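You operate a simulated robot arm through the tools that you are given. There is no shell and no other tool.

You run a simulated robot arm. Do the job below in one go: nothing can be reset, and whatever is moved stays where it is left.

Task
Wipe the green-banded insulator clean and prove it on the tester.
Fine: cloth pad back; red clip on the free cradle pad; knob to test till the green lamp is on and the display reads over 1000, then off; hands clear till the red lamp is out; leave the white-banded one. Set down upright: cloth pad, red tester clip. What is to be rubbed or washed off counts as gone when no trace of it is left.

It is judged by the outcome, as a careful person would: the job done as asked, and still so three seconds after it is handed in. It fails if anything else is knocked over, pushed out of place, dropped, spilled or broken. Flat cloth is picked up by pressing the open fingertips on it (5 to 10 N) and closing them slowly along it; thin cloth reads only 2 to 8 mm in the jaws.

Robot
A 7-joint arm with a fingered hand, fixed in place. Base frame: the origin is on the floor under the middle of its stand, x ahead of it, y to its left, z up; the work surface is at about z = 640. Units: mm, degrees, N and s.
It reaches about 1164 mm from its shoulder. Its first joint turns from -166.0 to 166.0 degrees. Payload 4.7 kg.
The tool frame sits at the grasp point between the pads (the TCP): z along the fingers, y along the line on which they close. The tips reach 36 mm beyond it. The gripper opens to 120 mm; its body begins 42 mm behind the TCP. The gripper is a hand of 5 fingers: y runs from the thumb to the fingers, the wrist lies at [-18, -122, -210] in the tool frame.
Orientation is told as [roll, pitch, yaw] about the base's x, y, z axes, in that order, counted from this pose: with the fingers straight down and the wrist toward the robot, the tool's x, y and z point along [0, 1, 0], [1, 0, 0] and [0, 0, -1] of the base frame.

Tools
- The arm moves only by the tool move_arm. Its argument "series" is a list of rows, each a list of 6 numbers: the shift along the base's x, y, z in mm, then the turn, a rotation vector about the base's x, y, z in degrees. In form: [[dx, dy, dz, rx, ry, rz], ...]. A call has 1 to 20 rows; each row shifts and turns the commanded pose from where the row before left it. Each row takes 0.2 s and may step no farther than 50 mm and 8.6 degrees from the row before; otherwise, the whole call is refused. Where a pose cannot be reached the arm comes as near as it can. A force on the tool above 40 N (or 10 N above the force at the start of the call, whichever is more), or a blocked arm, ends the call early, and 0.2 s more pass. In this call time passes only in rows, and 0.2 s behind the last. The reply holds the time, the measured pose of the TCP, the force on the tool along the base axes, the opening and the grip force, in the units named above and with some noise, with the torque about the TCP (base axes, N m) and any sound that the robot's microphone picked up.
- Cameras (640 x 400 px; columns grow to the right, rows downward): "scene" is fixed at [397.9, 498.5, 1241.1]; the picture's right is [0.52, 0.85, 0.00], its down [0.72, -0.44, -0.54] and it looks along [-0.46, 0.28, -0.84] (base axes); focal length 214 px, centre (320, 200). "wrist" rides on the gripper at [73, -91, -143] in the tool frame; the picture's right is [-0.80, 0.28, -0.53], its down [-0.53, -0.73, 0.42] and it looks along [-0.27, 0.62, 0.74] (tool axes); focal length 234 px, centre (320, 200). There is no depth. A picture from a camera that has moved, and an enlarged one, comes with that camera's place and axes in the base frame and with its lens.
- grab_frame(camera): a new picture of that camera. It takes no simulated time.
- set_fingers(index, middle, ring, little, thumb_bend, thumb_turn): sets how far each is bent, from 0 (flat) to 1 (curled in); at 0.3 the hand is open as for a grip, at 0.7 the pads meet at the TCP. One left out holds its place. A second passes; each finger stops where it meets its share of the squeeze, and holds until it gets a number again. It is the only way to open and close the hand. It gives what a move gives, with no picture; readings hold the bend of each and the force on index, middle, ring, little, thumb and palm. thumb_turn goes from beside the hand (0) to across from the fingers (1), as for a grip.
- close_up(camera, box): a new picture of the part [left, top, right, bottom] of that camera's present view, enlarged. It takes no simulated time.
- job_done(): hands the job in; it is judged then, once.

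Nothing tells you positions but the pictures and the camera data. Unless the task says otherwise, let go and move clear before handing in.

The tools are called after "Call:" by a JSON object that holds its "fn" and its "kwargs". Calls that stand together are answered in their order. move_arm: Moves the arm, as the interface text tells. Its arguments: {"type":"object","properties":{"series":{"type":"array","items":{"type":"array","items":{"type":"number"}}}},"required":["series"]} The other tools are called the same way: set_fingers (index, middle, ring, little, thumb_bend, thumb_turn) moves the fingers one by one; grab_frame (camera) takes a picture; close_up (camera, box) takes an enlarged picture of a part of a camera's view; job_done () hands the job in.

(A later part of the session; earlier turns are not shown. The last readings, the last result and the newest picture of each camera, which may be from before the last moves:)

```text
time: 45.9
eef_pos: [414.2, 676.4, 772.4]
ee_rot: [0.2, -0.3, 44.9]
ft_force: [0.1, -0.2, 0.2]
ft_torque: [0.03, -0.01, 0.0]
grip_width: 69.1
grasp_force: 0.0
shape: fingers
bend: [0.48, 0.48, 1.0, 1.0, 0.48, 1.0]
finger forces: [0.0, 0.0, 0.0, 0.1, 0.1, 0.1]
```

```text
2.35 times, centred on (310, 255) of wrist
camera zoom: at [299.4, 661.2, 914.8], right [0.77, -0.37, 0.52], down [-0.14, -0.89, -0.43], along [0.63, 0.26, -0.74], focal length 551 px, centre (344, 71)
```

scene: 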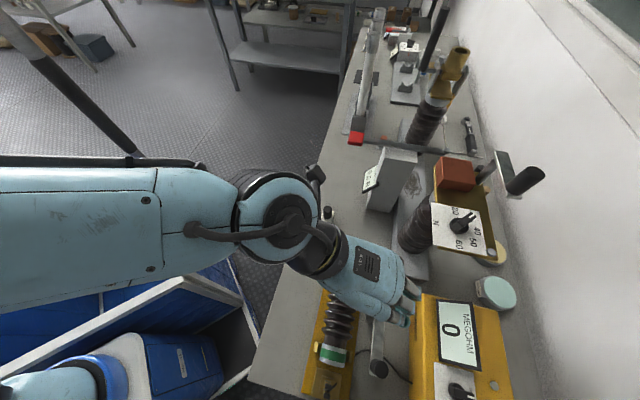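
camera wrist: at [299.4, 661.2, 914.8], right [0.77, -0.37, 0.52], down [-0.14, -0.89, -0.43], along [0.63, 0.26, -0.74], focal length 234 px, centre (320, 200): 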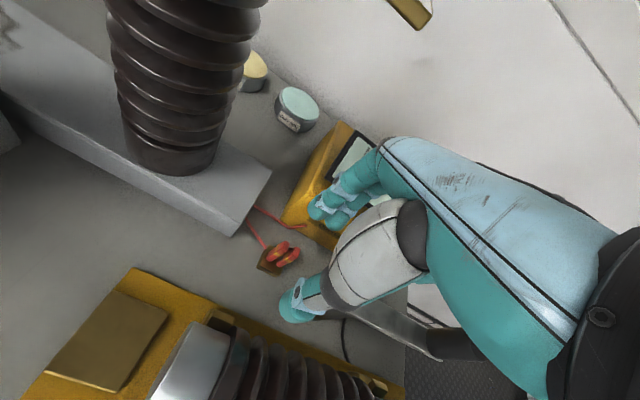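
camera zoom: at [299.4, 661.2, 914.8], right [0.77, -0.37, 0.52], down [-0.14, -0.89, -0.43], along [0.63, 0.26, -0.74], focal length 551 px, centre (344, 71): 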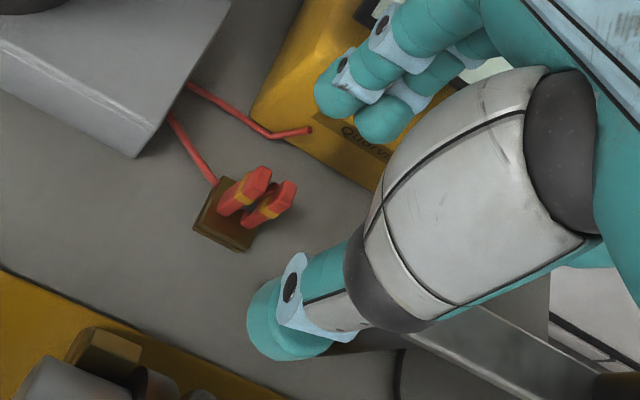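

The clip refines to about (419.5, 690.5), between thumb and fingers once lowered, and the fingers clear the tester front by about 15 mm. I'll lower in stages.

Call:
{"fn": "move_arm", "kwargs": {"series": [[0.5, 2, -20, 0, 0, 0], [0, 0, -20, 0, 0, 0], [0, 0, -12, 0, 0, 0]]}}

Call:
{"fn": "close_up", "kwargs": {"camera": "wrist", "box": [240, 170, 380, 340]}}

Call:
{"fn": "close_up", "kwargs": {"camera": "scene", "box": [330, 220, 470, 350]}}

```text
time: 46.7
eef_pos: [414.6, 677.8, 719.4]
ee_rot: [0.3, -0.3, 45.0]
ft_force: [-3.4, -4.6, 2.0]
ft_torque: [0.11, -0.13, -0.13]
grip_width: 69.3
grasp_force: 3.2
shape: fingers
bend: [0.48, 0.5, 1.0, 1.0, 0.48, 1.0]
finger forces: [0.1, 6.3, 0.0, 0.0, 0.1, 0.1]
```

```text
2.35 times, centred on (310, 255) of wrist
camera zoom: at [299.8, 664.0, 860.9], right [0.77, -0.37, 0.52], down [-0.14, -0.89, -0.43], along [0.63, 0.26, -0.74], focal length 551 px, centre (344, 71)
```

zoom: 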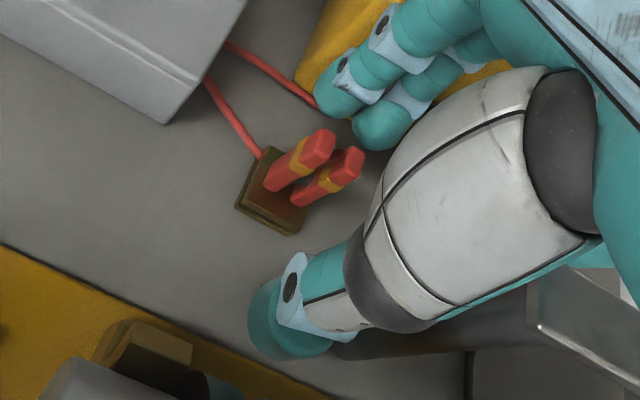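

```text
3.08 times, centred on (400, 285) of scene
camera zoom: at [397.9, 498.5, 1241.1], right [0.52, 0.85, 0.0], down [0.72, -0.44, -0.54], along [-0.46, 0.28, -0.84], focal length 660 px, centre (74, -62)
```

zoom: 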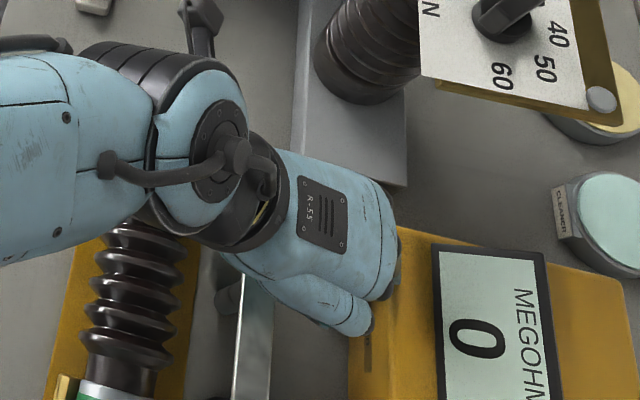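

The middle finger touched the tester's front edge with about 6 N. I'll retreat up and away from it at once.

Call:
{"fn": "move_arm", "kwargs": {"series": [[-4, -4, 6, 0, 0, 0], [-4, -4, 12, 0, 0, 0]]}}

Call:
{"fn": "close_up", "kwargs": {"camera": "scene", "box": [380, 270, 540, 400]}}

Call:
{"fn": "grab_frame", "kwargs": {"camera": "wrist"}}

```text
time: 47.3
eef_pos: [406.3, 670.0, 733.3]
ee_rot: [0.4, -0.2, 44.9]
ft_force: [0.0, -1.2, 0.8]
ft_torque: [-0.01, 0.02, 0.0]
grip_width: 69.2
grasp_force: 0.2
shape: fingers
bend: [0.48, 0.48, 1.0, 1.0, 0.48, 1.0]
finger forces: [0.3, 0.1, 0.0, 0.0, 0.1, 0.1]
```

```text
3.08 times, centred on (460, 335) of scene
camera zoom: at [397.9, 498.5, 1241.1], right [0.52, 0.85, 0.0], down [0.72, -0.44, -0.54], along [-0.46, 0.28, -0.84], focal length 660 px, centre (-111, -215)
```

zoom: 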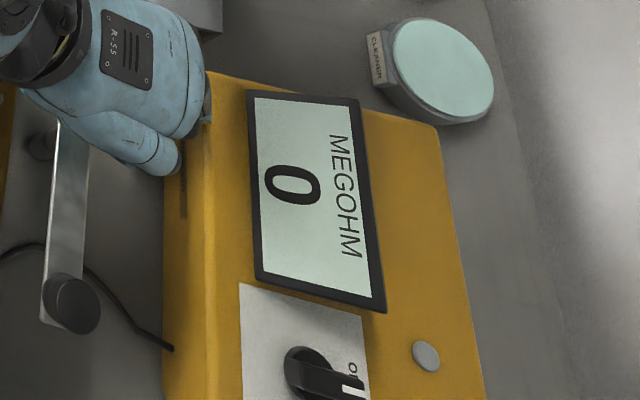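

```text
taken
camera wrist: at [291.8, 656.5, 877.2], right [0.77, -0.37, 0.52], down [-0.14, -0.89, -0.43], along [0.63, 0.26, -0.74], focal length 234 px, centre (320, 200)
```

wrist: 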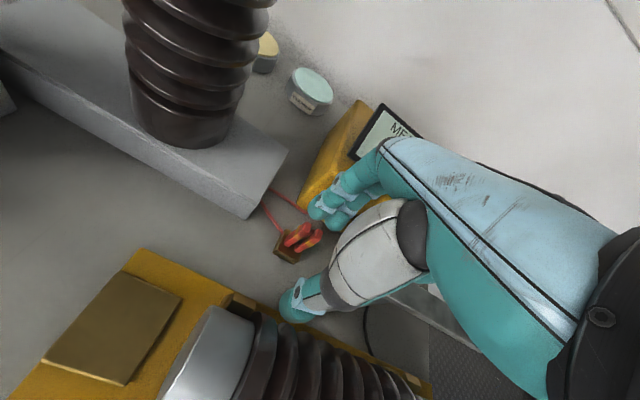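

The tester did not move; its display corners are at the same pixels. The hand is now 11 mm further from the tester, so I'll check clearances here.

Call:
{"fn": "close_up", "kwargs": {"camera": "wrist", "box": [270, 160, 370, 270]}}

```text
3.64 times, centred on (320, 215) of wrist
camera zoom: at [291.8, 656.5, 877.2], right [0.77, -0.37, 0.52], down [-0.14, -0.89, -0.43], along [0.63, 0.26, -0.74], focal length 852 px, centre (320, 146)
```

zoom: 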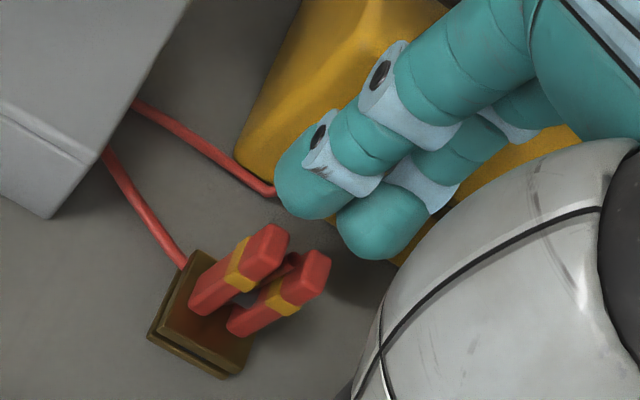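

The bars sit about 10 mm toward -u of my finger pair, so I'll shift by that much and then descend.

Call:
{"fn": "move_arm", "kwargs": {"series": [[-7, 7, 0, 0, 0, 0], [0, 0, -8, 0, 0, 0]]}}

Call:
{"fn": "close_up", "kwargs": {"camera": "wrist", "box": [270, 160, 370, 270]}}

```text
time: 47.9
eef_pos: [397.9, 676.5, 727.4]
ee_rot: [0.3, -0.3, 45.0]
ft_force: [0.8, 1.3, 4.1]
ft_torque: [-0.19, -0.12, 0.07]
grip_width: 69.5
grasp_force: 2.9
shape: fingers
bend: [0.48, 0.48, 1.0, 1.0, 0.48, 1.0]
finger forces: [0.0, 0.1, 0.1, 5.5, 0.0, 0.0]
```

```text
3.64 times, centred on (320, 215) of wrist
camera zoom: at [284.2, 662.8, 870.0], right [0.77, -0.38, 0.52], down [-0.14, -0.89, -0.43], along [0.63, 0.26, -0.73], focal length 852 px, centre (320, 146)
```

zoom: 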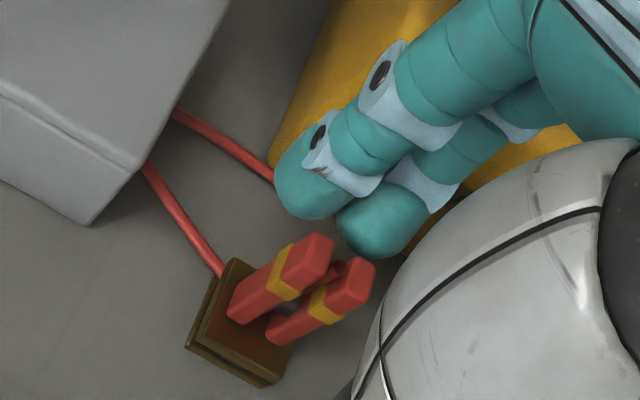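

The curled little finger touched the crank arm with about 5 N. I'll raise and straighten ring and little to match the others, so they pass between the arm and the tester.

Call:
{"fn": "move_arm", "kwargs": {"series": [[0, 0, 15, 0, 0, 0], [0, 0, 15, 0, 0, 0]]}}

Call:
{"fn": "set_fingers", "kwargs": {"ring": 0.48, "little": 0.48}}

Call:
{"fn": "grab_frame", "kwargs": {"camera": "wrist"}}

Call:
{"fn": "close_up", "kwargs": {"camera": "scene", "box": [330, 220, 470, 400]}}

```text
time: 48.5
eef_pos: [398.6, 677.3, 757.2]
ee_rot: [0.2, -0.3, 45.0]
ft_force: [-0.1, -0.1, 0.8]
ft_torque: [0.03, -0.01, 0.0]
grip_width: 69.2
grasp_force: 0.1
shape: fingers
bend: [0.48, 0.48, 1.0, 1.0, 0.48, 1.0]
finger forces: [0.0, 0.0, 0.0, 0.1, 0.0, 0.0]
```

```text
time: 49.5
eef_pos: [400.1, 677.2, 757.0]
ee_rot: [0.2, -0.3, 45.0]
ft_force: [-0.2, -0.6, -0.5]
ft_torque: [-0.01, -0.03, 0.0]
grip_width: 69.2
grasp_force: 0.0
shape: fingers
bend: [0.48, 0.48, 0.48, 0.48, 0.48, 1.0]
finger forces: [0.1, 0.1, 0.0, 0.1, 0.0, 0.0]
```

```text
taken
camera wrist: at [284.7, 662.6, 900.0], right [0.77, -0.37, 0.52], down [-0.14, -0.89, -0.43], along [0.63, 0.26, -0.74], focal length 234 px, centre (320, 200)
```

wrist: 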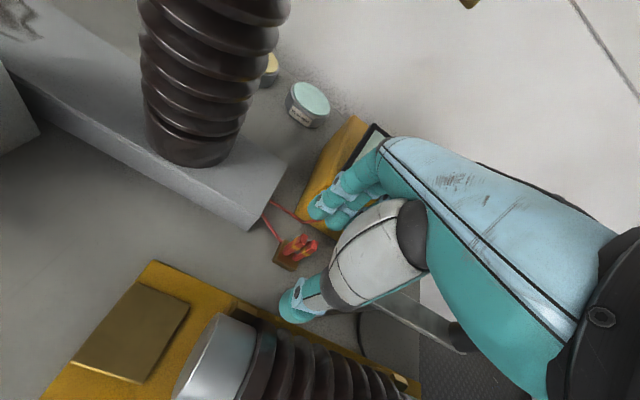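

```text
2.22 times, centred on (400, 310) of scene
camera zoom: at [397.9, 498.5, 1241.1], right [0.52, 0.85, 0.0], down [0.72, -0.44, -0.54], along [-0.46, 0.28, -0.84], focal length 477 px, centre (142, -44)
```

zoom: 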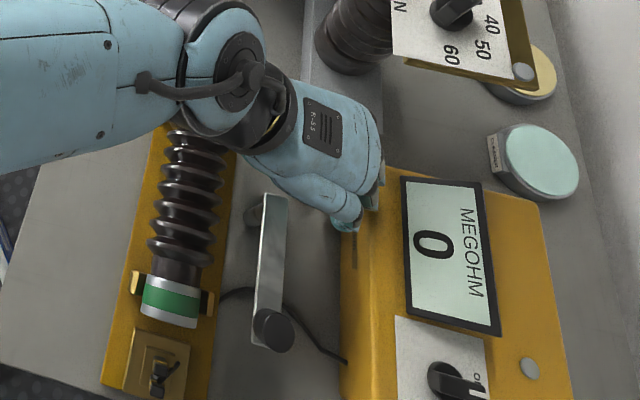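

The crank has not moved. I'll descend slowly while watching the finger forces.

Call:
{"fn": "move_arm", "kwargs": {"series": [[0, 0, -10, 0, 0, 0], [0, 0, -8, 0, 0, 0]]}}

Call:
{"fn": "move_arm", "kwargs": {"series": [[0, 0, -5, 0, 0, 0], [0, 0, -5, 0, 0, 0]]}}

```text
time: 50.1
eef_pos: [399.5, 676.6, 738.8]
ee_rot: [0.3, -0.2, 45.1]
ft_force: [-0.1, -0.2, 0.9]
ft_torque: [0.0, -0.05, 0.0]
grip_width: 69.4
grasp_force: 0.0
shape: fingers
bend: [0.48, 0.48, 0.48, 0.48, 0.48, 1.0]
finger forces: [0.0, 0.0, 0.0, 0.0, 0.0, 0.0]
```

```text
time: 50.7
eef_pos: [399.3, 676.2, 729.0]
ee_rot: [0.2, -0.2, 45.0]
ft_force: [-0.3, -1.2, 0.2]
ft_torque: [0.0, -0.01, -0.03]
grip_width: 69.2
grasp_force: 0.0
shape: fingers
bend: [0.48, 0.48, 0.48, 0.48, 0.48, 1.0]
finger forces: [0.0, 0.0, 0.1, 0.0, 0.1, 0.1]
```

Call:
{"fn": "move_arm", "kwargs": {"series": [[0, 0, -4, 0, 0, 0], [0, 0, -4, 0, 0, 0]]}}

Call:
{"fn": "close_up", "kwargs": {"camera": "wrist", "box": [260, 160, 370, 280]}}

```text
time: 51.3
eef_pos: [400.2, 676.9, 721.2]
ee_rot: [0.4, -0.3, 44.9]
ft_force: [1.5, -0.6, 1.0]
ft_torque: [-0.03, 0.0, -0.01]
grip_width: 69.3
grasp_force: 0.1
shape: fingers
bend: [0.48, 0.48, 0.48, 0.48, 0.48, 1.0]
finger forces: [0.0, 0.0, 0.0, 0.0, 0.1, 0.1]
```

```text
3.33 times, centred on (315, 220) of wrist
camera zoom: at [285.1, 662.4, 865.0], right [0.77, -0.37, 0.52], down [-0.14, -0.89, -0.43], along [0.63, 0.26, -0.74], focal length 781 px, centre (337, 133)
```

zoom: 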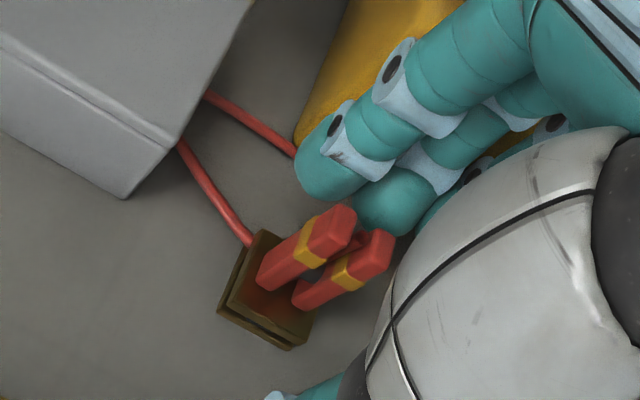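

Call:
{"fn": "move_arm", "kwargs": {"series": [[0, 0, -4, 0, 0, 0], [0, 0, -4, 0, 0, 0]]}}

Call:
{"fn": "move_arm", "kwargs": {"series": [[0, 0, -3, 0, 0, 0], [0, 0, -2, 0, 0, 0]]}}

Call:
{"fn": "close_up", "kwargs": {"camera": "wrist", "box": [260, 160, 370, 280]}}

```text
time: 51.9
eef_pos: [399.9, 677.0, 713.2]
ee_rot: [0.3, -0.3, 44.9]
ft_force: [0.8, 0.0, 0.0]
ft_torque: [0.0, 0.0, 0.0]
grip_width: 69.0
grasp_force: 0.1
shape: fingers
bend: [0.48, 0.48, 0.48, 0.48, 0.48, 1.0]
finger forces: [0.0, 0.1, 0.0, 0.0, 0.0, 0.1]
```

```text
time: 52.5
eef_pos: [400.4, 676.6, 709.3]
ee_rot: [0.2, -0.2, 44.8]
ft_force: [0.2, 0.0, -0.5]
ft_torque: [0.0, 0.03, 0.01]
grip_width: 69.2
grasp_force: 0.0
shape: fingers
bend: [0.48, 0.48, 0.48, 0.48, 0.48, 1.0]
finger forces: [0.0, 0.1, 0.1, 0.0, 0.0, 0.1]
```

```text
3.33 times, centred on (315, 220) of wrist
camera zoom: at [285.1, 662.1, 852.4], right [0.77, -0.37, 0.52], down [-0.14, -0.89, -0.43], along [0.63, 0.26, -0.74], focal length 781 px, centre (337, 133)
```

zoom: 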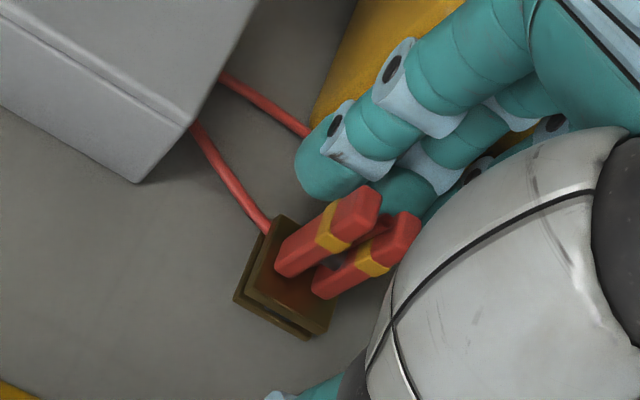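

The bars are now between thumb and fingertips with no contact. I'll go 3 mm deeper and close index, middle and thumb gently.

Call:
{"fn": "move_arm", "kwargs": {"series": [[0, 0, -3, 0, 0, 0]]}}

Call:
{"fn": "set_fingers", "kwargs": {"index": 0.52, "middle": 0.52, "thumb_bend": 0.65}}

Call:
{"fn": "close_up", "kwargs": {"camera": "wrist", "box": [260, 160, 370, 300]}}

```text
time: 52.9
eef_pos: [401.1, 678.0, 706.6]
ee_rot: [0.2, -0.3, 45.0]
ft_force: [-0.1, -0.6, -0.4]
ft_torque: [0.0, 0.04, -0.02]
grip_width: 69.1
grasp_force: 0.0
shape: fingers
bend: [0.48, 0.48, 0.48, 0.48, 0.48, 1.0]
finger forces: [0.0, 0.1, 0.0, 0.0, 0.0, 0.0]
```

```text
time: 53.9
eef_pos: [399.7, 676.9, 704.8]
ee_rot: [0.2, -0.3, 45.0]
ft_force: [-0.1, 0.5, 0.2]
ft_torque: [-0.02, 0.02, -0.02]
grip_width: 38.2
grasp_force: 0.1
shape: fingers
bend: [0.52, 0.52, 0.48, 0.48, 0.65, 1.0]
finger forces: [0.1, 0.1, 0.0, 0.0, 0.0, 0.1]
```

```text
2.86 times, centred on (315, 230) of wrist
camera zoom: at [285.0, 663.0, 848.4], right [0.77, -0.37, 0.52], down [-0.14, -0.89, -0.43], along [0.63, 0.26, -0.74], focal length 669 px, centre (334, 114)
```

zoom: 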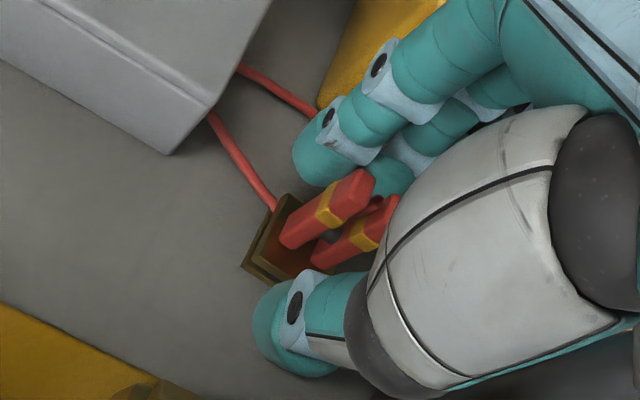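

Call:
{"fn": "set_fingers", "kwargs": {"index": 0.55, "middle": 0.55, "thumb_bend": 0.74}}

Call:
{"fn": "close_up", "kwargs": {"camera": "wrist", "box": [260, 160, 370, 300]}}

```text
time: 54.9
eef_pos: [399.8, 676.4, 705.1]
ee_rot: [0.3, -0.3, 45.0]
ft_force: [0.3, -0.1, 1.6]
ft_torque: [0.02, -0.04, -0.02]
grip_width: 20.1
grasp_force: 1.4
shape: fingers
bend: [0.55, 0.54, 0.48, 0.48, 0.73, 1.0]
finger forces: [0.4, 1.1, 0.0, 0.1, 1.5, 0.1]
```

```text
2.86 times, centred on (315, 230) of wrist
camera zoom: at [285.0, 663.0, 848.4], right [0.77, -0.37, 0.52], down [-0.14, -0.89, -0.43], along [0.63, 0.26, -0.74], focal length 669 px, centre (334, 114)
```

zoom: 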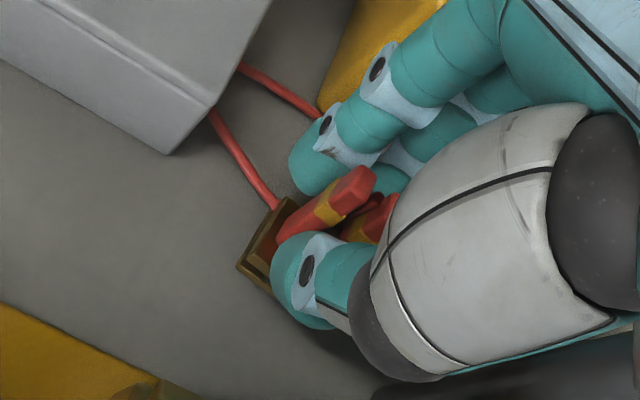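

The grip is just touching on both sides. I'll firm it up.

Call:
{"fn": "set_fingers", "kwargs": {"index": 0.66, "middle": 0.66, "thumb_bend": 0.84}}

Call:
{"fn": "close_up", "kwargs": {"camera": "wrist", "box": [260, 160, 370, 300]}}

```text
time: 55.9
eef_pos: [399.5, 676.4, 704.9]
ee_rot: [0.3, -0.3, 44.9]
ft_force: [0.6, 1.4, 1.6]
ft_torque: [0.06, -0.04, -0.01]
grip_width: 13.6
grasp_force: 15.9
shape: fingers
bend: [0.56, 0.58, 0.48, 0.48, 0.77, 1.0]
finger forces: [7.9, 9.1, 0.0, 0.0, 14.2, 0.0]
```

```text
2.86 times, centred on (315, 230) of wrist
camera zoom: at [285.0, 663.0, 848.5], right [0.77, -0.37, 0.52], down [-0.14, -0.89, -0.43], along [0.63, 0.26, -0.74], focal length 669 px, centre (334, 114)
```

zoom: 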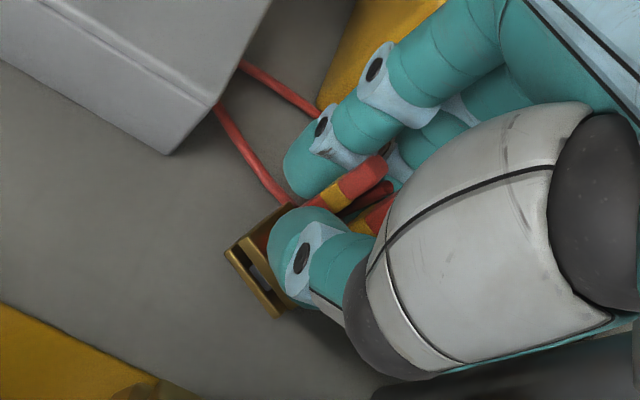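

The clip seems to have tilted in the grip, so I'll look closer before lifting.

Call:
{"fn": "close_up", "kwargs": {"camera": "wrist", "box": [285, 205, 335, 275]}}

Call:
{"fn": "close_up", "kwargs": {"camera": "scene", "box": [375, 255, 435, 315]}}

```text
5.71 times, centred on (310, 240) of wrist
camera zoom: at [285.0, 663.0, 848.5], right [0.77, -0.37, 0.52], down [-0.14, -0.89, -0.43], along [0.63, 0.26, -0.74], focal length 1338 px, centre (377, -29)
```

zoom: 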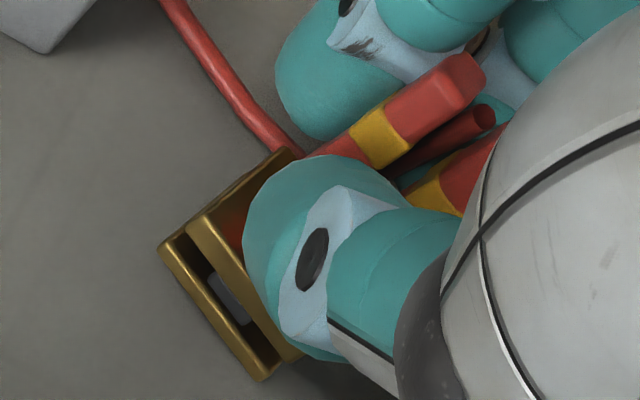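

```text
6.67 times, centred on (405, 285) of scene
camera zoom: at [397.9, 498.5, 1241.1], right [0.52, 0.85, 0.0], down [0.72, -0.44, -0.54], along [-0.46, 0.28, -0.84], focal length 1430 px, centre (-247, -367)
```

zoom: 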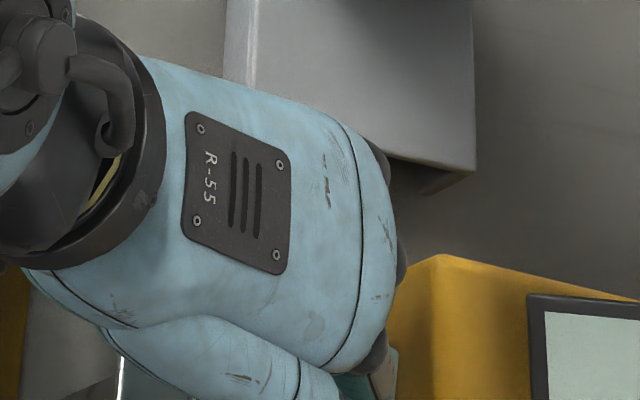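

The foot's front edge has lifted: the clip leans back toward the tester because thumb and fingers press at different heights. The hold is firm at about 16 N, so I'll lift straight up and measure the lean to correct it when placing.

Call:
{"fn": "move_arm", "kwargs": {"series": [[0, 0, 8, 0, 0, 0], [0, 0, 15, 0, 0, 0], [0, 0, 25, 0, 0, 0], [0, 0, 30, 0, 0, 0], [0, 0, 30, 0, 0, 0]]}}

Call:
{"fn": "grab_frame", "kwargs": {"camera": "wrist"}}

Call:
{"fn": "close_up", "kwargs": {"camera": "wrist", "box": [270, 190, 350, 290]}}

Call:
{"fn": "grab_frame", "kwargs": {"camera": "scene"}}

```text
time: 57.1
eef_pos: [399.3, 678.2, 812.6]
ee_rot: [0.2, -0.2, 45.0]
ft_force: [-0.4, -0.3, -2.1]
ft_torque: [0.03, 0.03, 0.0]
grip_width: 13.6
grasp_force: 15.9
shape: fingers
bend: [0.56, 0.59, 0.48, 0.48, 0.78, 1.0]
finger forces: [7.9, 9.3, 0.0, 0.1, 14.4, 0.0]
```

```text
taken
camera wrist: at [284.1, 663.8, 955.0], right [0.77, -0.37, 0.52], down [-0.14, -0.89, -0.43], along [0.63, 0.25, -0.74], focal length 234 px, centre (320, 200)
```

wrist: 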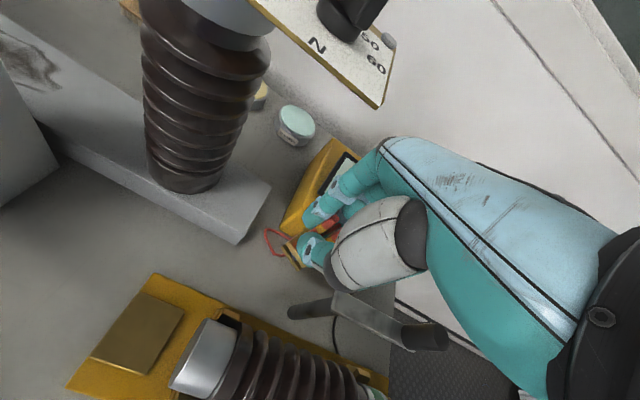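

```text
4.00 times, centred on (310, 240) of wrist
camera zoom: at [284.1, 663.8, 955.0], right [0.77, -0.37, 0.52], down [-0.14, -0.89, -0.43], along [0.63, 0.25, -0.74], focal length 937 px, centre (360, 40)
```

zoom: 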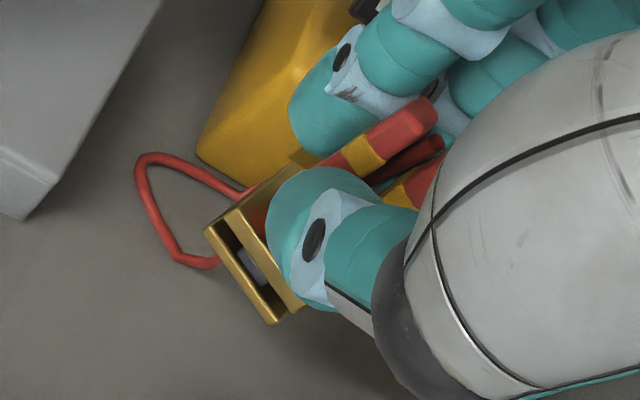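

```text
taken
```

scene: 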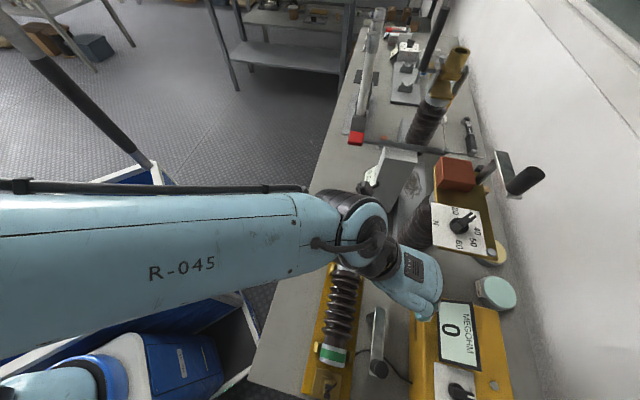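

The clip came up whole, foot included, turned about 27° in the grip but nearly upright. I'll raise it a little, carry it over to the free cradle pad at about (275.5, 671.6) and turn the hand +28° to square it up.

Call:
{"fn": "move_arm", "kwargs": {"series": [[0, 0, 20, 0, 0, 0], [-26.3, -3, 0, 0, 0, 5.6], [-26.3, -3, 0, 0, 0, 5.6], [-26.3, -3, 0, 0, 0, 5.6], [-26.3, -3, 0, 0, 0, 5.6], [-26.3, -3, 0, 0, 0, 5.6]]}}

Call:
{"fn": "grab_frame", "kwargs": {"camera": "wrist"}}

Call:
{"fn": "close_up", "kwargs": {"camera": "wrist", "box": [240, 190, 360, 320]}}

Call:
{"fn": "grab_frame", "kwargs": {"camera": "scene"}}

```text
time: 58.5
eef_pos: [271.0, 658.8, 834.3]
ee_rot: [0.2, -0.3, 73.2]
ft_force: [-1.0, -0.3, -0.3]
ft_torque: [-0.02, -0.01, -0.01]
grip_width: 13.7
grasp_force: 16.0
shape: fingers
bend: [0.56, 0.59, 0.48, 0.48, 0.78, 1.0]
finger forces: [7.9, 9.4, 0.0, 0.1, 14.4, 0.0]
```

```text
taken
camera wrist: at [176.6, 592.4, 977.2], right [0.85, 0.03, 0.52], down [0.29, -0.85, -0.43], along [0.43, 0.52, -0.74], focal length 234 px, centre (320, 200)
```

wrist: 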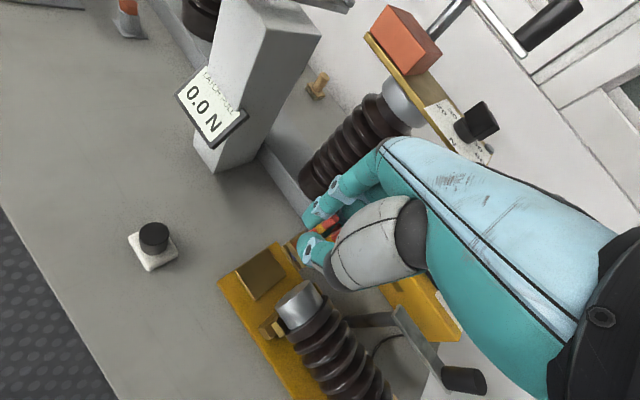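

```text
3.08 times, centred on (300, 255) of wrist
camera zoom: at [176.6, 592.4, 977.2], right [0.85, 0.03, 0.52], down [0.29, -0.85, -0.43], along [0.43, 0.52, -0.74], focal length 720 px, centre (382, 31)
```

zoom: 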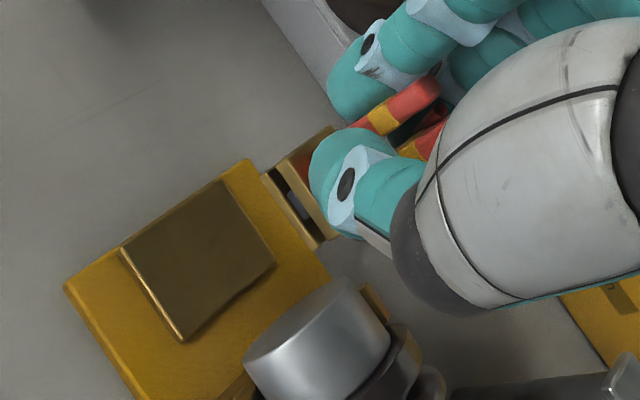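

```text
taken
```

scene: 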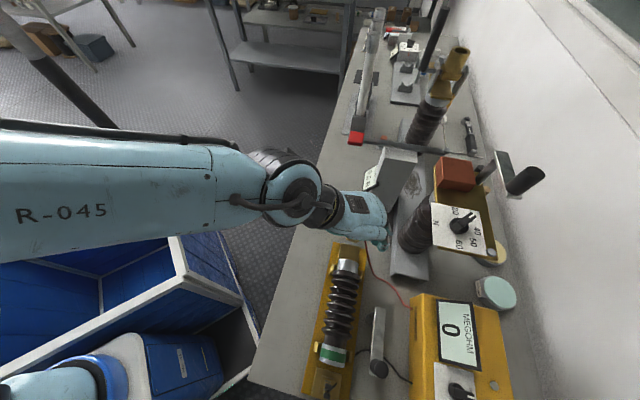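

The foot is square and its centre lies at about (277, 669), close to the pad centre. I'll shift a little away from the insulator and lower.

Call:
{"fn": "move_arm", "kwargs": {"series": [[-2.3, 2.1, -15, 0, 0, 0], [0, 0, -20, 0, 0, 0], [0, 0, -20, 0, 0, 0], [0, 0, -20, 0, 0, 0], [0, 0, -12, 0, 0, 0]]}}

Call:
{"fn": "close_up", "kwargs": {"camera": "wrist", "box": [240, 190, 360, 320]}}

Call:
{"fn": "close_up", "kwargs": {"camera": "scene", "box": [300, 180, 420, 300]}}

```text
time: 59.7
eef_pos: [266.2, 662.3, 745.0]
ee_rot: [0.2, -0.3, 72.9]
ft_force: [-0.1, 0.4, -0.9]
ft_torque: [-0.03, -0.02, 0.01]
grip_width: 13.6
grasp_force: 15.5
shape: fingers
bend: [0.56, 0.59, 0.48, 0.48, 0.78, 1.0]
finger forces: [8.0, 9.4, 0.0, 0.1, 14.4, 0.0]
```

```text
3.08 times, centred on (300, 255) of wrist
camera zoom: at [171.4, 594.9, 888.3], right [0.85, 0.03, 0.52], down [0.29, -0.85, -0.43], along [0.43, 0.52, -0.74], focal length 720 px, centre (382, 31)
```

zoom: 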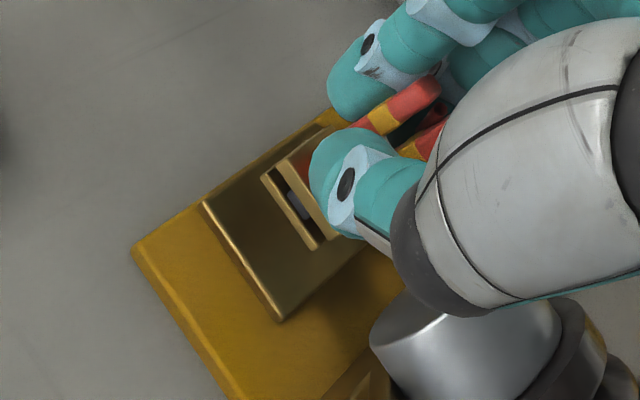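

```text
3.33 times, centred on (360, 240) of scene
camera zoom: at [397.9, 498.5, 1241.1], right [0.52, 0.85, 0.0], down [0.72, -0.44, -0.54], along [-0.46, 0.28, -0.84], focal length 715 px, centre (187, 67)
```

zoom: 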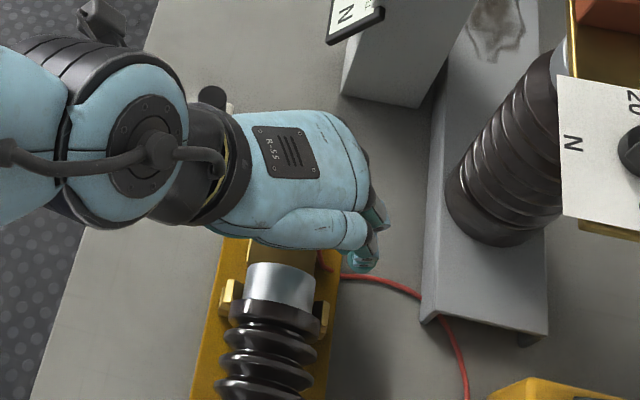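

Call:
{"fn": "move_arm", "kwargs": {"series": [[3.5, -0.7, -6, 0, 0, 0], [0, 0, -6, 0, 0, 0]]}}

Call:
{"fn": "close_up", "kwargs": {"camera": "wrist", "box": [240, 190, 360, 320]}}

```text
time: 60.3
eef_pos: [271.6, 662.8, 733.3]
ee_rot: [0.3, -0.2, 73.1]
ft_force: [0.1, 0.1, -1.1]
ft_torque: [0.0, 0.0, 0.02]
grip_width: 13.6
grasp_force: 16.0
shape: fingers
bend: [0.56, 0.59, 0.48, 0.48, 0.78, 1.0]
finger forces: [7.9, 9.3, 0.0, 0.0, 14.4, 0.0]
```

```text
3.08 times, centred on (300, 255) of wrist
camera zoom: at [175.3, 595.2, 876.1], right [0.85, 0.03, 0.52], down [0.29, -0.85, -0.43], along [0.43, 0.52, -0.74], focal length 720 px, centre (382, 31)
```

zoom: 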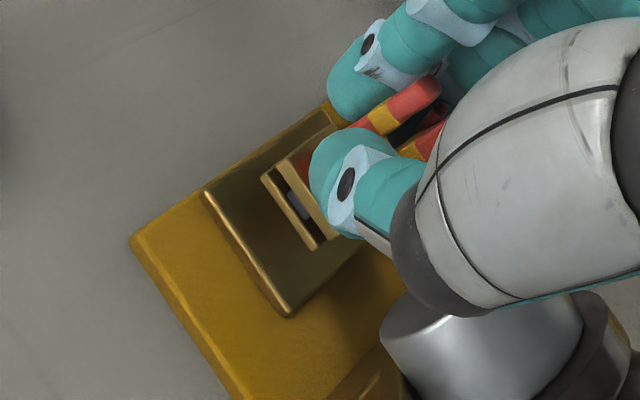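

Call:
{"fn": "move_arm", "kwargs": {"series": [[0, 0, -3, 0, 0, 0], [0, 0, -3, 0, 0, 0]]}}

Call:
{"fn": "move_arm", "kwargs": {"series": [[0, 0, -2, 0, 0, 0], [0, 0, -1.5, 0, 0, 0]]}}

```text
time: 60.9
eef_pos: [271.7, 663.8, 730.1]
ee_rot: [0.3, -0.3, 73.0]
ft_force: [0.0, -0.2, -2.0]
ft_torque: [-0.02, -0.02, -0.01]
grip_width: 13.7
grasp_force: 15.8
shape: fingers
bend: [0.56, 0.59, 0.48, 0.48, 0.78, 1.0]
finger forces: [7.9, 9.4, 0.0, 0.0, 14.4, 0.0]
```

```text
time: 61.5
eef_pos: [270.4, 663.0, 726.3]
ee_rot: [0.3, -0.3, 73.0]
ft_force: [0.0, 0.5, -0.6]
ft_torque: [0.02, 0.01, -0.01]
grip_width: 13.9
grasp_force: 16.0
shape: fingers
bend: [0.56, 0.59, 0.48, 0.48, 0.78, 1.0]
finger forces: [8.0, 9.4, 0.0, 0.1, 14.2, 0.0]
```

Call:
{"fn": "move_arm", "kwargs": {"series": [[0, 0, -1.5, 0, 0, 0], [0, 0, -1.5, 0, 0, 0]]}}

Call:
{"fn": "close_up", "kwargs": {"camera": "wrist", "box": [260, 200, 340, 280]}}

```text
time: 62.1
eef_pos: [271.2, 663.5, 726.3]
ee_rot: [0.4, -0.5, 73.0]
ft_force: [-2.4, -3.5, 14.0]
ft_torque: [0.0, 0.04, 0.01]
grip_width: 13.6
grasp_force: 19.7
shape: fingers
bend: [0.56, 0.59, 0.48, 0.48, 0.78, 1.0]
finger forces: [8.5, 8.8, 0.0, 0.1, 22.3, 0.0]
```

```text
5.00 times, centred on (300, 240) of wrist
camera zoom: at [176.4, 596.1, 867.8], right [0.85, 0.03, 0.52], down [0.29, -0.85, -0.43], along [0.43, 0.52, -0.73], focal length 1171 px, centre (420, 0)
```

zoom: 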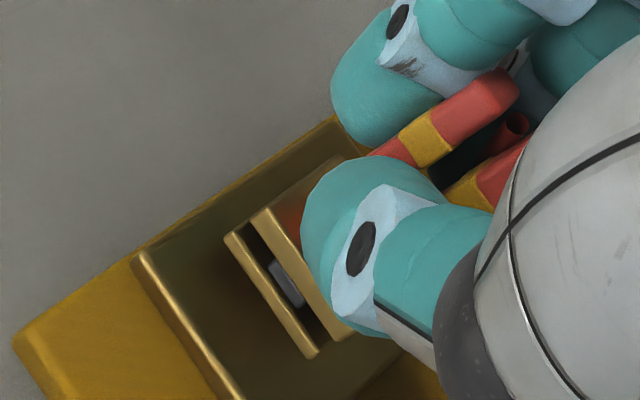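

The foot is on the pad with about 14 N. I'll ease off slightly and release gently.

Call:
{"fn": "move_arm", "kwargs": {"series": [[0, 0, 1.2, 0, 0, 0]]}}

Call:
{"fn": "set_fingers", "kwargs": {"index": 0.54, "middle": 0.54, "thumb_bend": 0.73}}

Call:
{"fn": "close_up", "kwargs": {"camera": "wrist", "box": [260, 200, 340, 280]}}

```text
time: 62.5
eef_pos: [270.6, 663.2, 725.6]
ee_rot: [0.4, -0.4, 72.9]
ft_force: [-2.7, -2.1, 16.0]
ft_torque: [0.16, -0.05, 0.02]
grip_width: 13.3
grasp_force: 19.5
shape: fingers
bend: [0.56, 0.59, 0.48, 0.48, 0.78, 1.0]
finger forces: [8.9, 9.1, 0.0, 0.0, 21.3, 0.0]
```

```text
time: 63.5
eef_pos: [270.4, 663.4, 723.3]
ee_rot: [0.2, -0.4, 73.0]
ft_force: [1.0, 0.4, -0.9]
ft_torque: [0.0, 0.01, 0.01]
grip_width: 21.5
grasp_force: 0.3
shape: fingers
bend: [0.54, 0.54, 0.48, 0.48, 0.73, 1.0]
finger forces: [0.0, 0.5, 0.1, 0.0, 0.5, 0.1]
```

```text
5.00 times, centred on (300, 240) of wrist
camera zoom: at [176.3, 595.8, 866.0], right [0.85, 0.03, 0.52], down [0.29, -0.85, -0.43], along [0.43, 0.52, -0.74], focal length 1171 px, centre (420, 0)
```

zoom: 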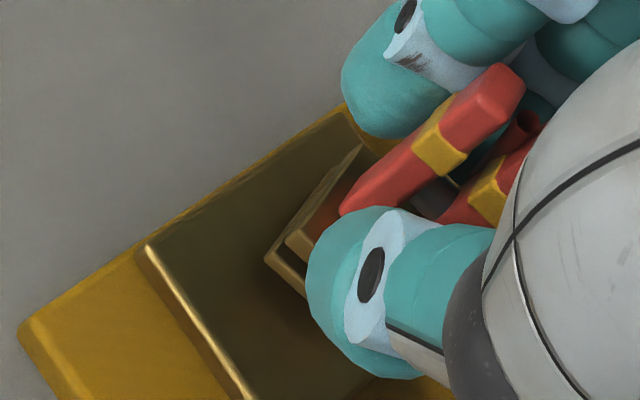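

Released; the clip has settled on its foot. I'll open further and check.

Call:
{"fn": "set_fingers", "kwargs": {"index": 0.47, "middle": 0.47, "thumb_bend": 0.55}}

Call:
{"fn": "close_up", "kwargs": {"camera": "wrist", "box": [250, 190, 350, 290]}}

```text
time: 64.5
eef_pos: [271.0, 662.5, 723.1]
ee_rot: [0.2, -0.3, 72.9]
ft_force: [0.0, 0.1, -0.4]
ft_torque: [0.0, 0.02, 0.0]
grip_width: 59.4
grasp_force: 0.0
shape: fingers
bend: [0.47, 0.47, 0.48, 0.48, 0.55, 1.0]
finger forces: [0.0, 0.0, 0.0, 0.0, 0.0, 0.0]
```

```text
4.00 times, centred on (300, 240) of wrist
camera zoom: at [176.2, 595.8, 866.1], right [0.85, 0.03, 0.52], down [0.29, -0.85, -0.43], along [0.43, 0.52, -0.74], focal length 937 px, centre (400, 40)
```

zoom: 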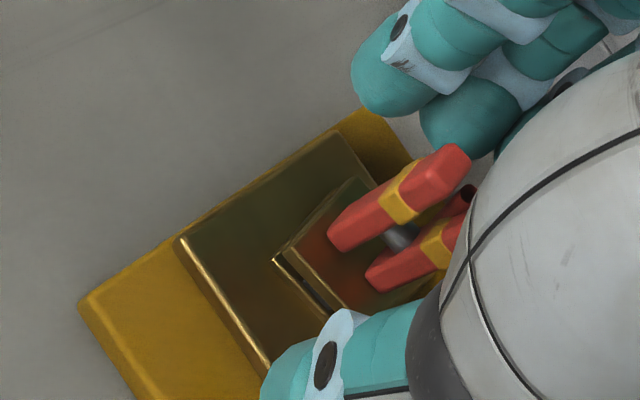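

The clip stands upright on the free pad. I'll raise the hand straight up, clear of it.

Call:
{"fn": "move_arm", "kwargs": {"series": [[0, 0, 10, 0, 0, 0], [0, 0, 20, 0, 0, 0], [0, 0, 25, 0, 0, 0], [0, 0, 30, 0, 0, 0], [0, 0, 30, 0, 0, 0]]}}

Call:
{"fn": "grab_frame", "kwargs": {"camera": "wrist"}}

Call:
{"fn": "grab_frame", "kwargs": {"camera": "scene"}}

```text
time: 65.7
eef_pos: [271.0, 658.6, 836.1]
ee_rot: [0.3, -0.2, 73.1]
ft_force: [0.4, -0.8, -0.7]
ft_torque: [0.01, 0.0, -0.02]
grip_width: 59.6
grasp_force: 0.0
shape: fingers
bend: [0.47, 0.47, 0.48, 0.48, 0.55, 1.0]
finger forces: [0.1, 0.0, 0.0, 0.0, 0.0, 0.0]
```

```text
taken
camera wrist: at [177.1, 592.1, 979.4], right [0.85, 0.03, 0.52], down [0.29, -0.85, -0.43], along [0.43, 0.52, -0.74], focal length 234 px, centre (320, 200)
```

wrist: 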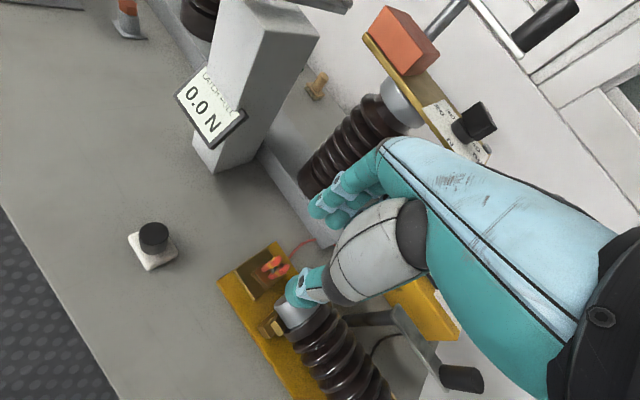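

```text
taken
```

scene: 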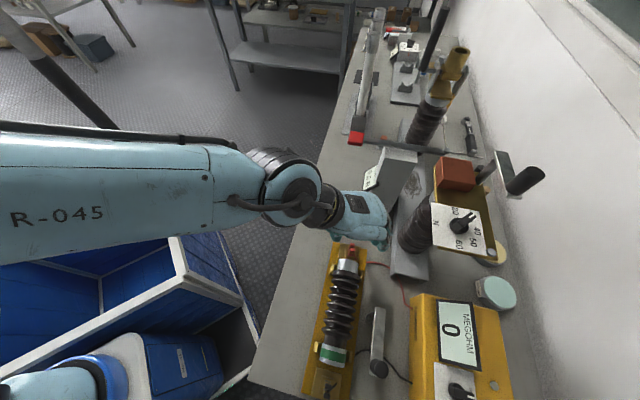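

The red clip stands on the free pad with its lead trailing to the tester. Next is the knob, so I'll move round to get a clear wrist-camera view of the tester's panel.

Call:
{"fn": "move_arm", "kwargs": {"series": [[21.9, -33.4, 10, 0, 0, -4], [21.9, -33.4, 10, 0, 0, -4], [21.9, -33.4, 10, 0, 0, -4], [21.9, -33.4, 10, 0, 0, -4], [21.9, -33.4, 0, 0, 0, -4], [21.9, -33.4, 0, 0, 0, -4], [21.9, -33.4, 0, 0, 0, -4]]}}

Call:
{"fn": "grab_frame", "kwargs": {"camera": "wrist"}}

Call:
{"fn": "close_up", "kwargs": {"camera": "scene", "box": [300, 235, 400, 400]}}

```text
time: 67.3
eef_pos: [425.3, 427.8, 878.3]
ee_rot: [0.2, -0.3, 45.0]
ft_force: [0.2, 0.3, -0.9]
ft_torque: [-0.01, 0.03, -0.01]
grip_width: 59.4
grasp_force: 0.1
shape: fingers
bend: [0.47, 0.47, 0.48, 0.48, 0.55, 1.0]
finger forces: [0.0, 0.1, 0.0, 0.0, 0.1, 0.0]
```

```text
taken
camera wrist: at [311.1, 412.9, 1020.1], right [0.77, -0.37, 0.52], down [-0.14, -0.89, -0.43], along [0.63, 0.26, -0.74], focal length 234 px, centre (320, 200)
```

wrist: 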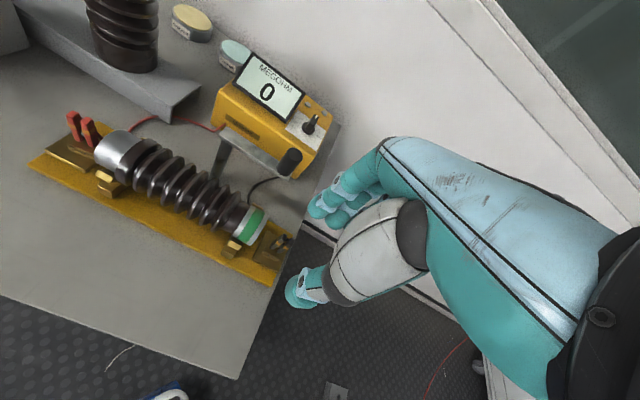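

```text
2.42 times, centred on (350, 318) of scene
camera zoom: at [397.9, 498.5, 1241.1], right [0.52, 0.85, 0.0], down [0.72, -0.44, -0.54], along [-0.46, 0.28, -0.84], focal length 520 px, centre (247, -85)
```

zoom: 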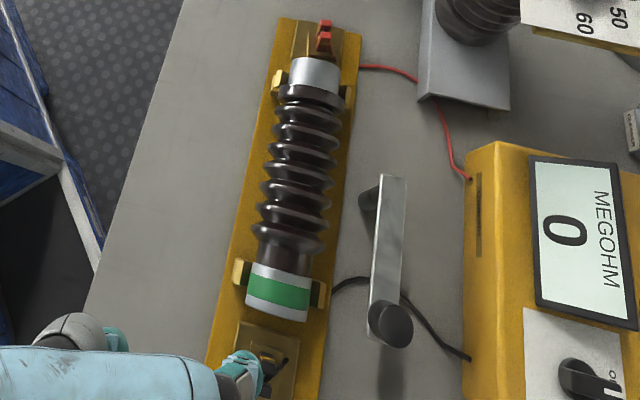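

Call:
{"fn": "close_up", "kwargs": {"camera": "wrist", "box": [280, 80, 350, 150]}}

Call:
{"fn": "close_up", "kwargs": {"camera": "wrist", "box": [200, 50, 350, 190]}}

Call:
{"fn": "close_up", "kwargs": {"camera": "wrist", "box": [20, 100, 120, 200]}}

Call:
{"fn": "close_up", "kwargs": {"camera": "scene", "box": [320, 235, 380, 285]}}

```text
5.71 times, centred on (315, 115) of wrist
camera zoom: at [311.1, 412.9, 1020.1], right [0.77, -0.37, 0.52], down [-0.14, -0.89, -0.43], along [0.63, 0.26, -0.74], focal length 1338 px, centre (349, 686)
```

zoom: 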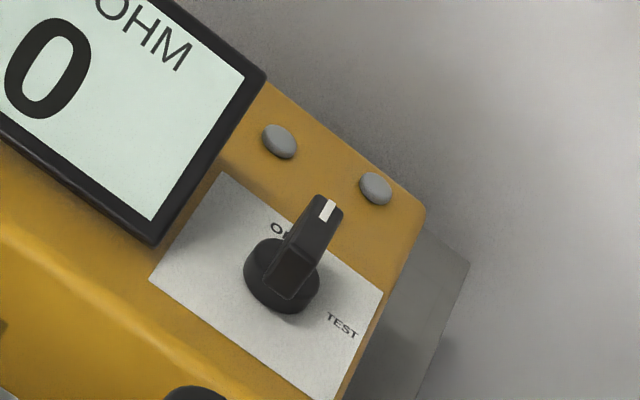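

```text
2.86 times, centred on (275, 120) of wrist
camera zoom: at [311.1, 412.9, 1020.1], right [0.77, -0.37, 0.52], down [-0.14, -0.89, -0.43], along [0.63, 0.26, -0.74], focal length 669 px, centre (449, 429)
```

zoom: 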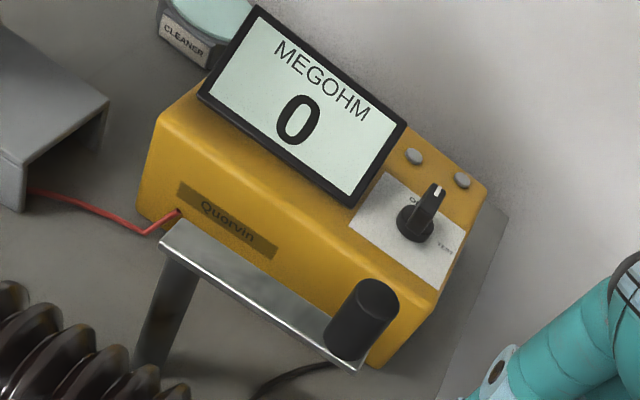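

```text
4.00 times, centred on (70, 150) of wrist
camera zoom: at [311.1, 412.9, 1020.1], right [0.77, -0.37, 0.52], down [-0.14, -0.89, -0.43], along [0.63, 0.26, -0.74], focal length 937 px, centre (1320, 400)
```

zoom: 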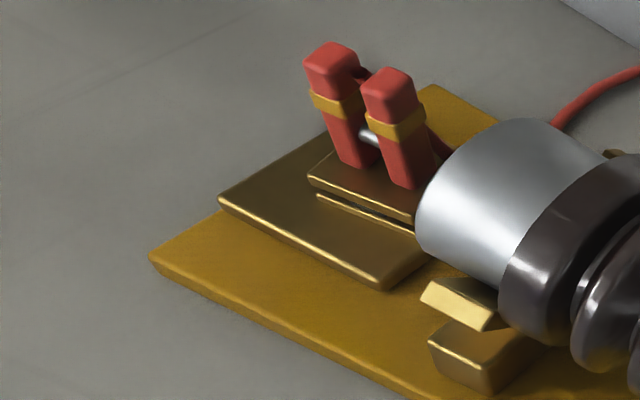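

```text
8.00 times, centred on (350, 260) of scene
camera zoom: at [397.9, 498.5, 1241.1], right [0.52, 0.85, 0.0], down [0.72, -0.44, -0.54], along [-0.46, 0.28, -0.84], focal length 1716 px, centre (80, -280)
```

zoom: 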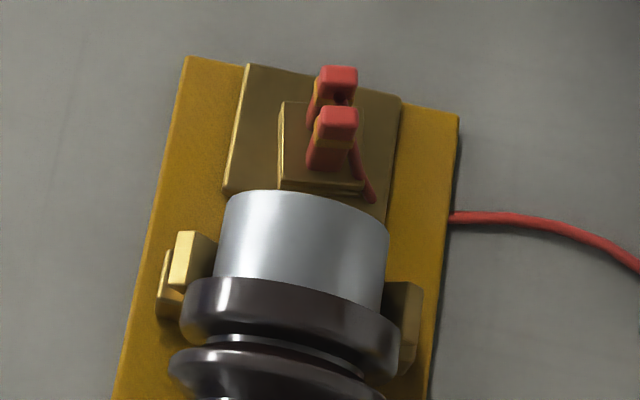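

The clip stands upright on the pad and the tester top is flat at z ≈ 732. I take the knob axis as about (594.5, 658.7), its pointer toward +n (OFF), with TEST a quarter turn clockwise toward +u. I'll make a pointing hand with the index out and the others curled, and move above the knob.

Call:
{"fn": "set_fingers", "kwargs": {"index": 0.45, "middle": 1.0, "ring": 1.0, "little": 1.0, "thumb_bend": 0.3}}

Call:
{"fn": "move_arm", "kwargs": {"series": [[0, 0, 22, 0, 0, 0], [23.9, 36.6, 0, 0, 0, 0], [23.9, 36.6, 0, 0, 0, 0], [23.9, 36.6, 0, 0, 0, 0], [23.9, 36.6, 0, 0, 0, 0], [23.9, 36.6, 0, 0, 0, 0], [23.9, 36.6, 0, 0, 0, 0]]}}

Call:
{"fn": "grab_frame", "kwargs": {"camera": "wrist"}}

Call:
{"fn": "grab_frame", "kwargs": {"camera": "scene"}}

```text
time: 68.3
eef_pos: [425.9, 427.8, 877.4]
ee_rot: [0.2, -0.2, 45.1]
ft_force: [-0.2, 0.3, 0.1]
ft_torque: [-0.01, 0.0, -0.02]
grip_width: 99.7
grasp_force: 0.0
shape: fingers
bend: [0.45, 1.0, 1.0, 1.0, 0.3, 0.98]
finger forces: [0.0, 0.0, 0.0, 0.0, 0.0, 0.1]
```

```text
time: 69.9
eef_pos: [566.4, 646.1, 903.4]
ee_rot: [0.4, -0.4, 45.0]
ft_force: [-0.7, 0.0, 1.5]
ft_torque: [0.01, 0.03, -0.01]
grip_width: 100.3
grasp_force: 0.0
shape: fingers
bend: [0.45, 1.0, 1.0, 1.0, 0.3, 0.98]
finger forces: [0.0, 0.0, 0.0, 0.0, 0.0, 0.0]
```

```text
taken
camera wrist: at [451.2, 631.1, 1045.1], right [0.77, -0.37, 0.52], down [-0.14, -0.89, -0.43], along [0.63, 0.26, -0.73], focal length 234 px, centre (320, 200)
```

wrist: 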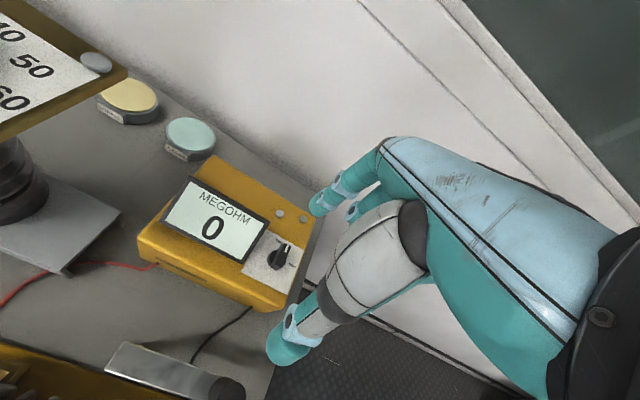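

```text
taken
```

scene: 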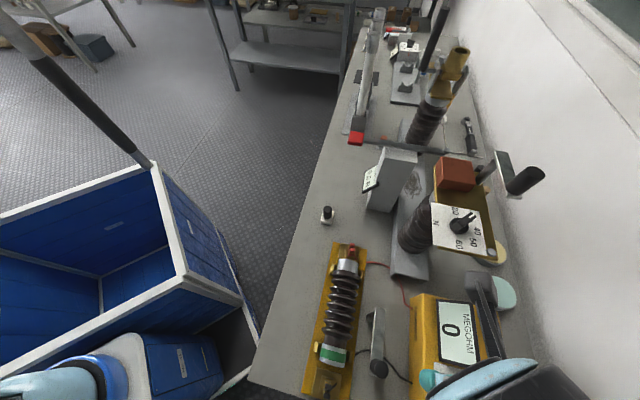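

Call:
{"fn": "close_up", "kwargs": {"camera": "wrist", "box": [230, 160, 370, 310]}}

Call:
{"fn": "close_up", "kwargs": {"camera": "wrist", "box": [240, 195, 320, 295]}}

```text
2.67 times, centred on (300, 235) of wrist
camera zoom: at [451.2, 631.1, 1045.1], right [0.77, -0.37, 0.52], down [-0.14, -0.89, -0.43], along [0.63, 0.26, -0.73], focal length 624 px, centre (373, 107)
```

zoom: 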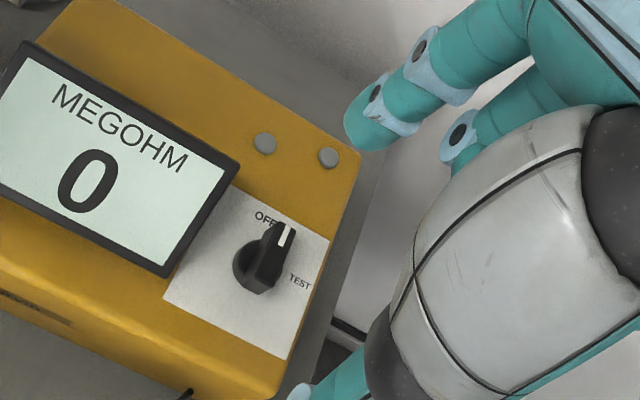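

```text
4.00 times, centred on (280, 245) of wrist
camera zoom: at [451.2, 631.1, 1045.1], right [0.77, -0.37, 0.52], down [-0.14, -0.89, -0.43], along [0.63, 0.26, -0.73], focal length 937 px, centre (480, 20)
```

zoom: 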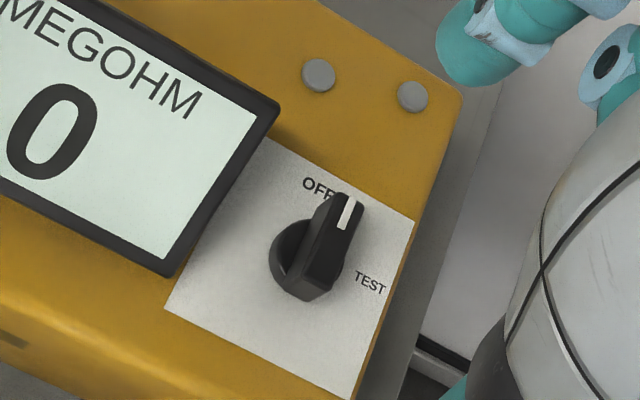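

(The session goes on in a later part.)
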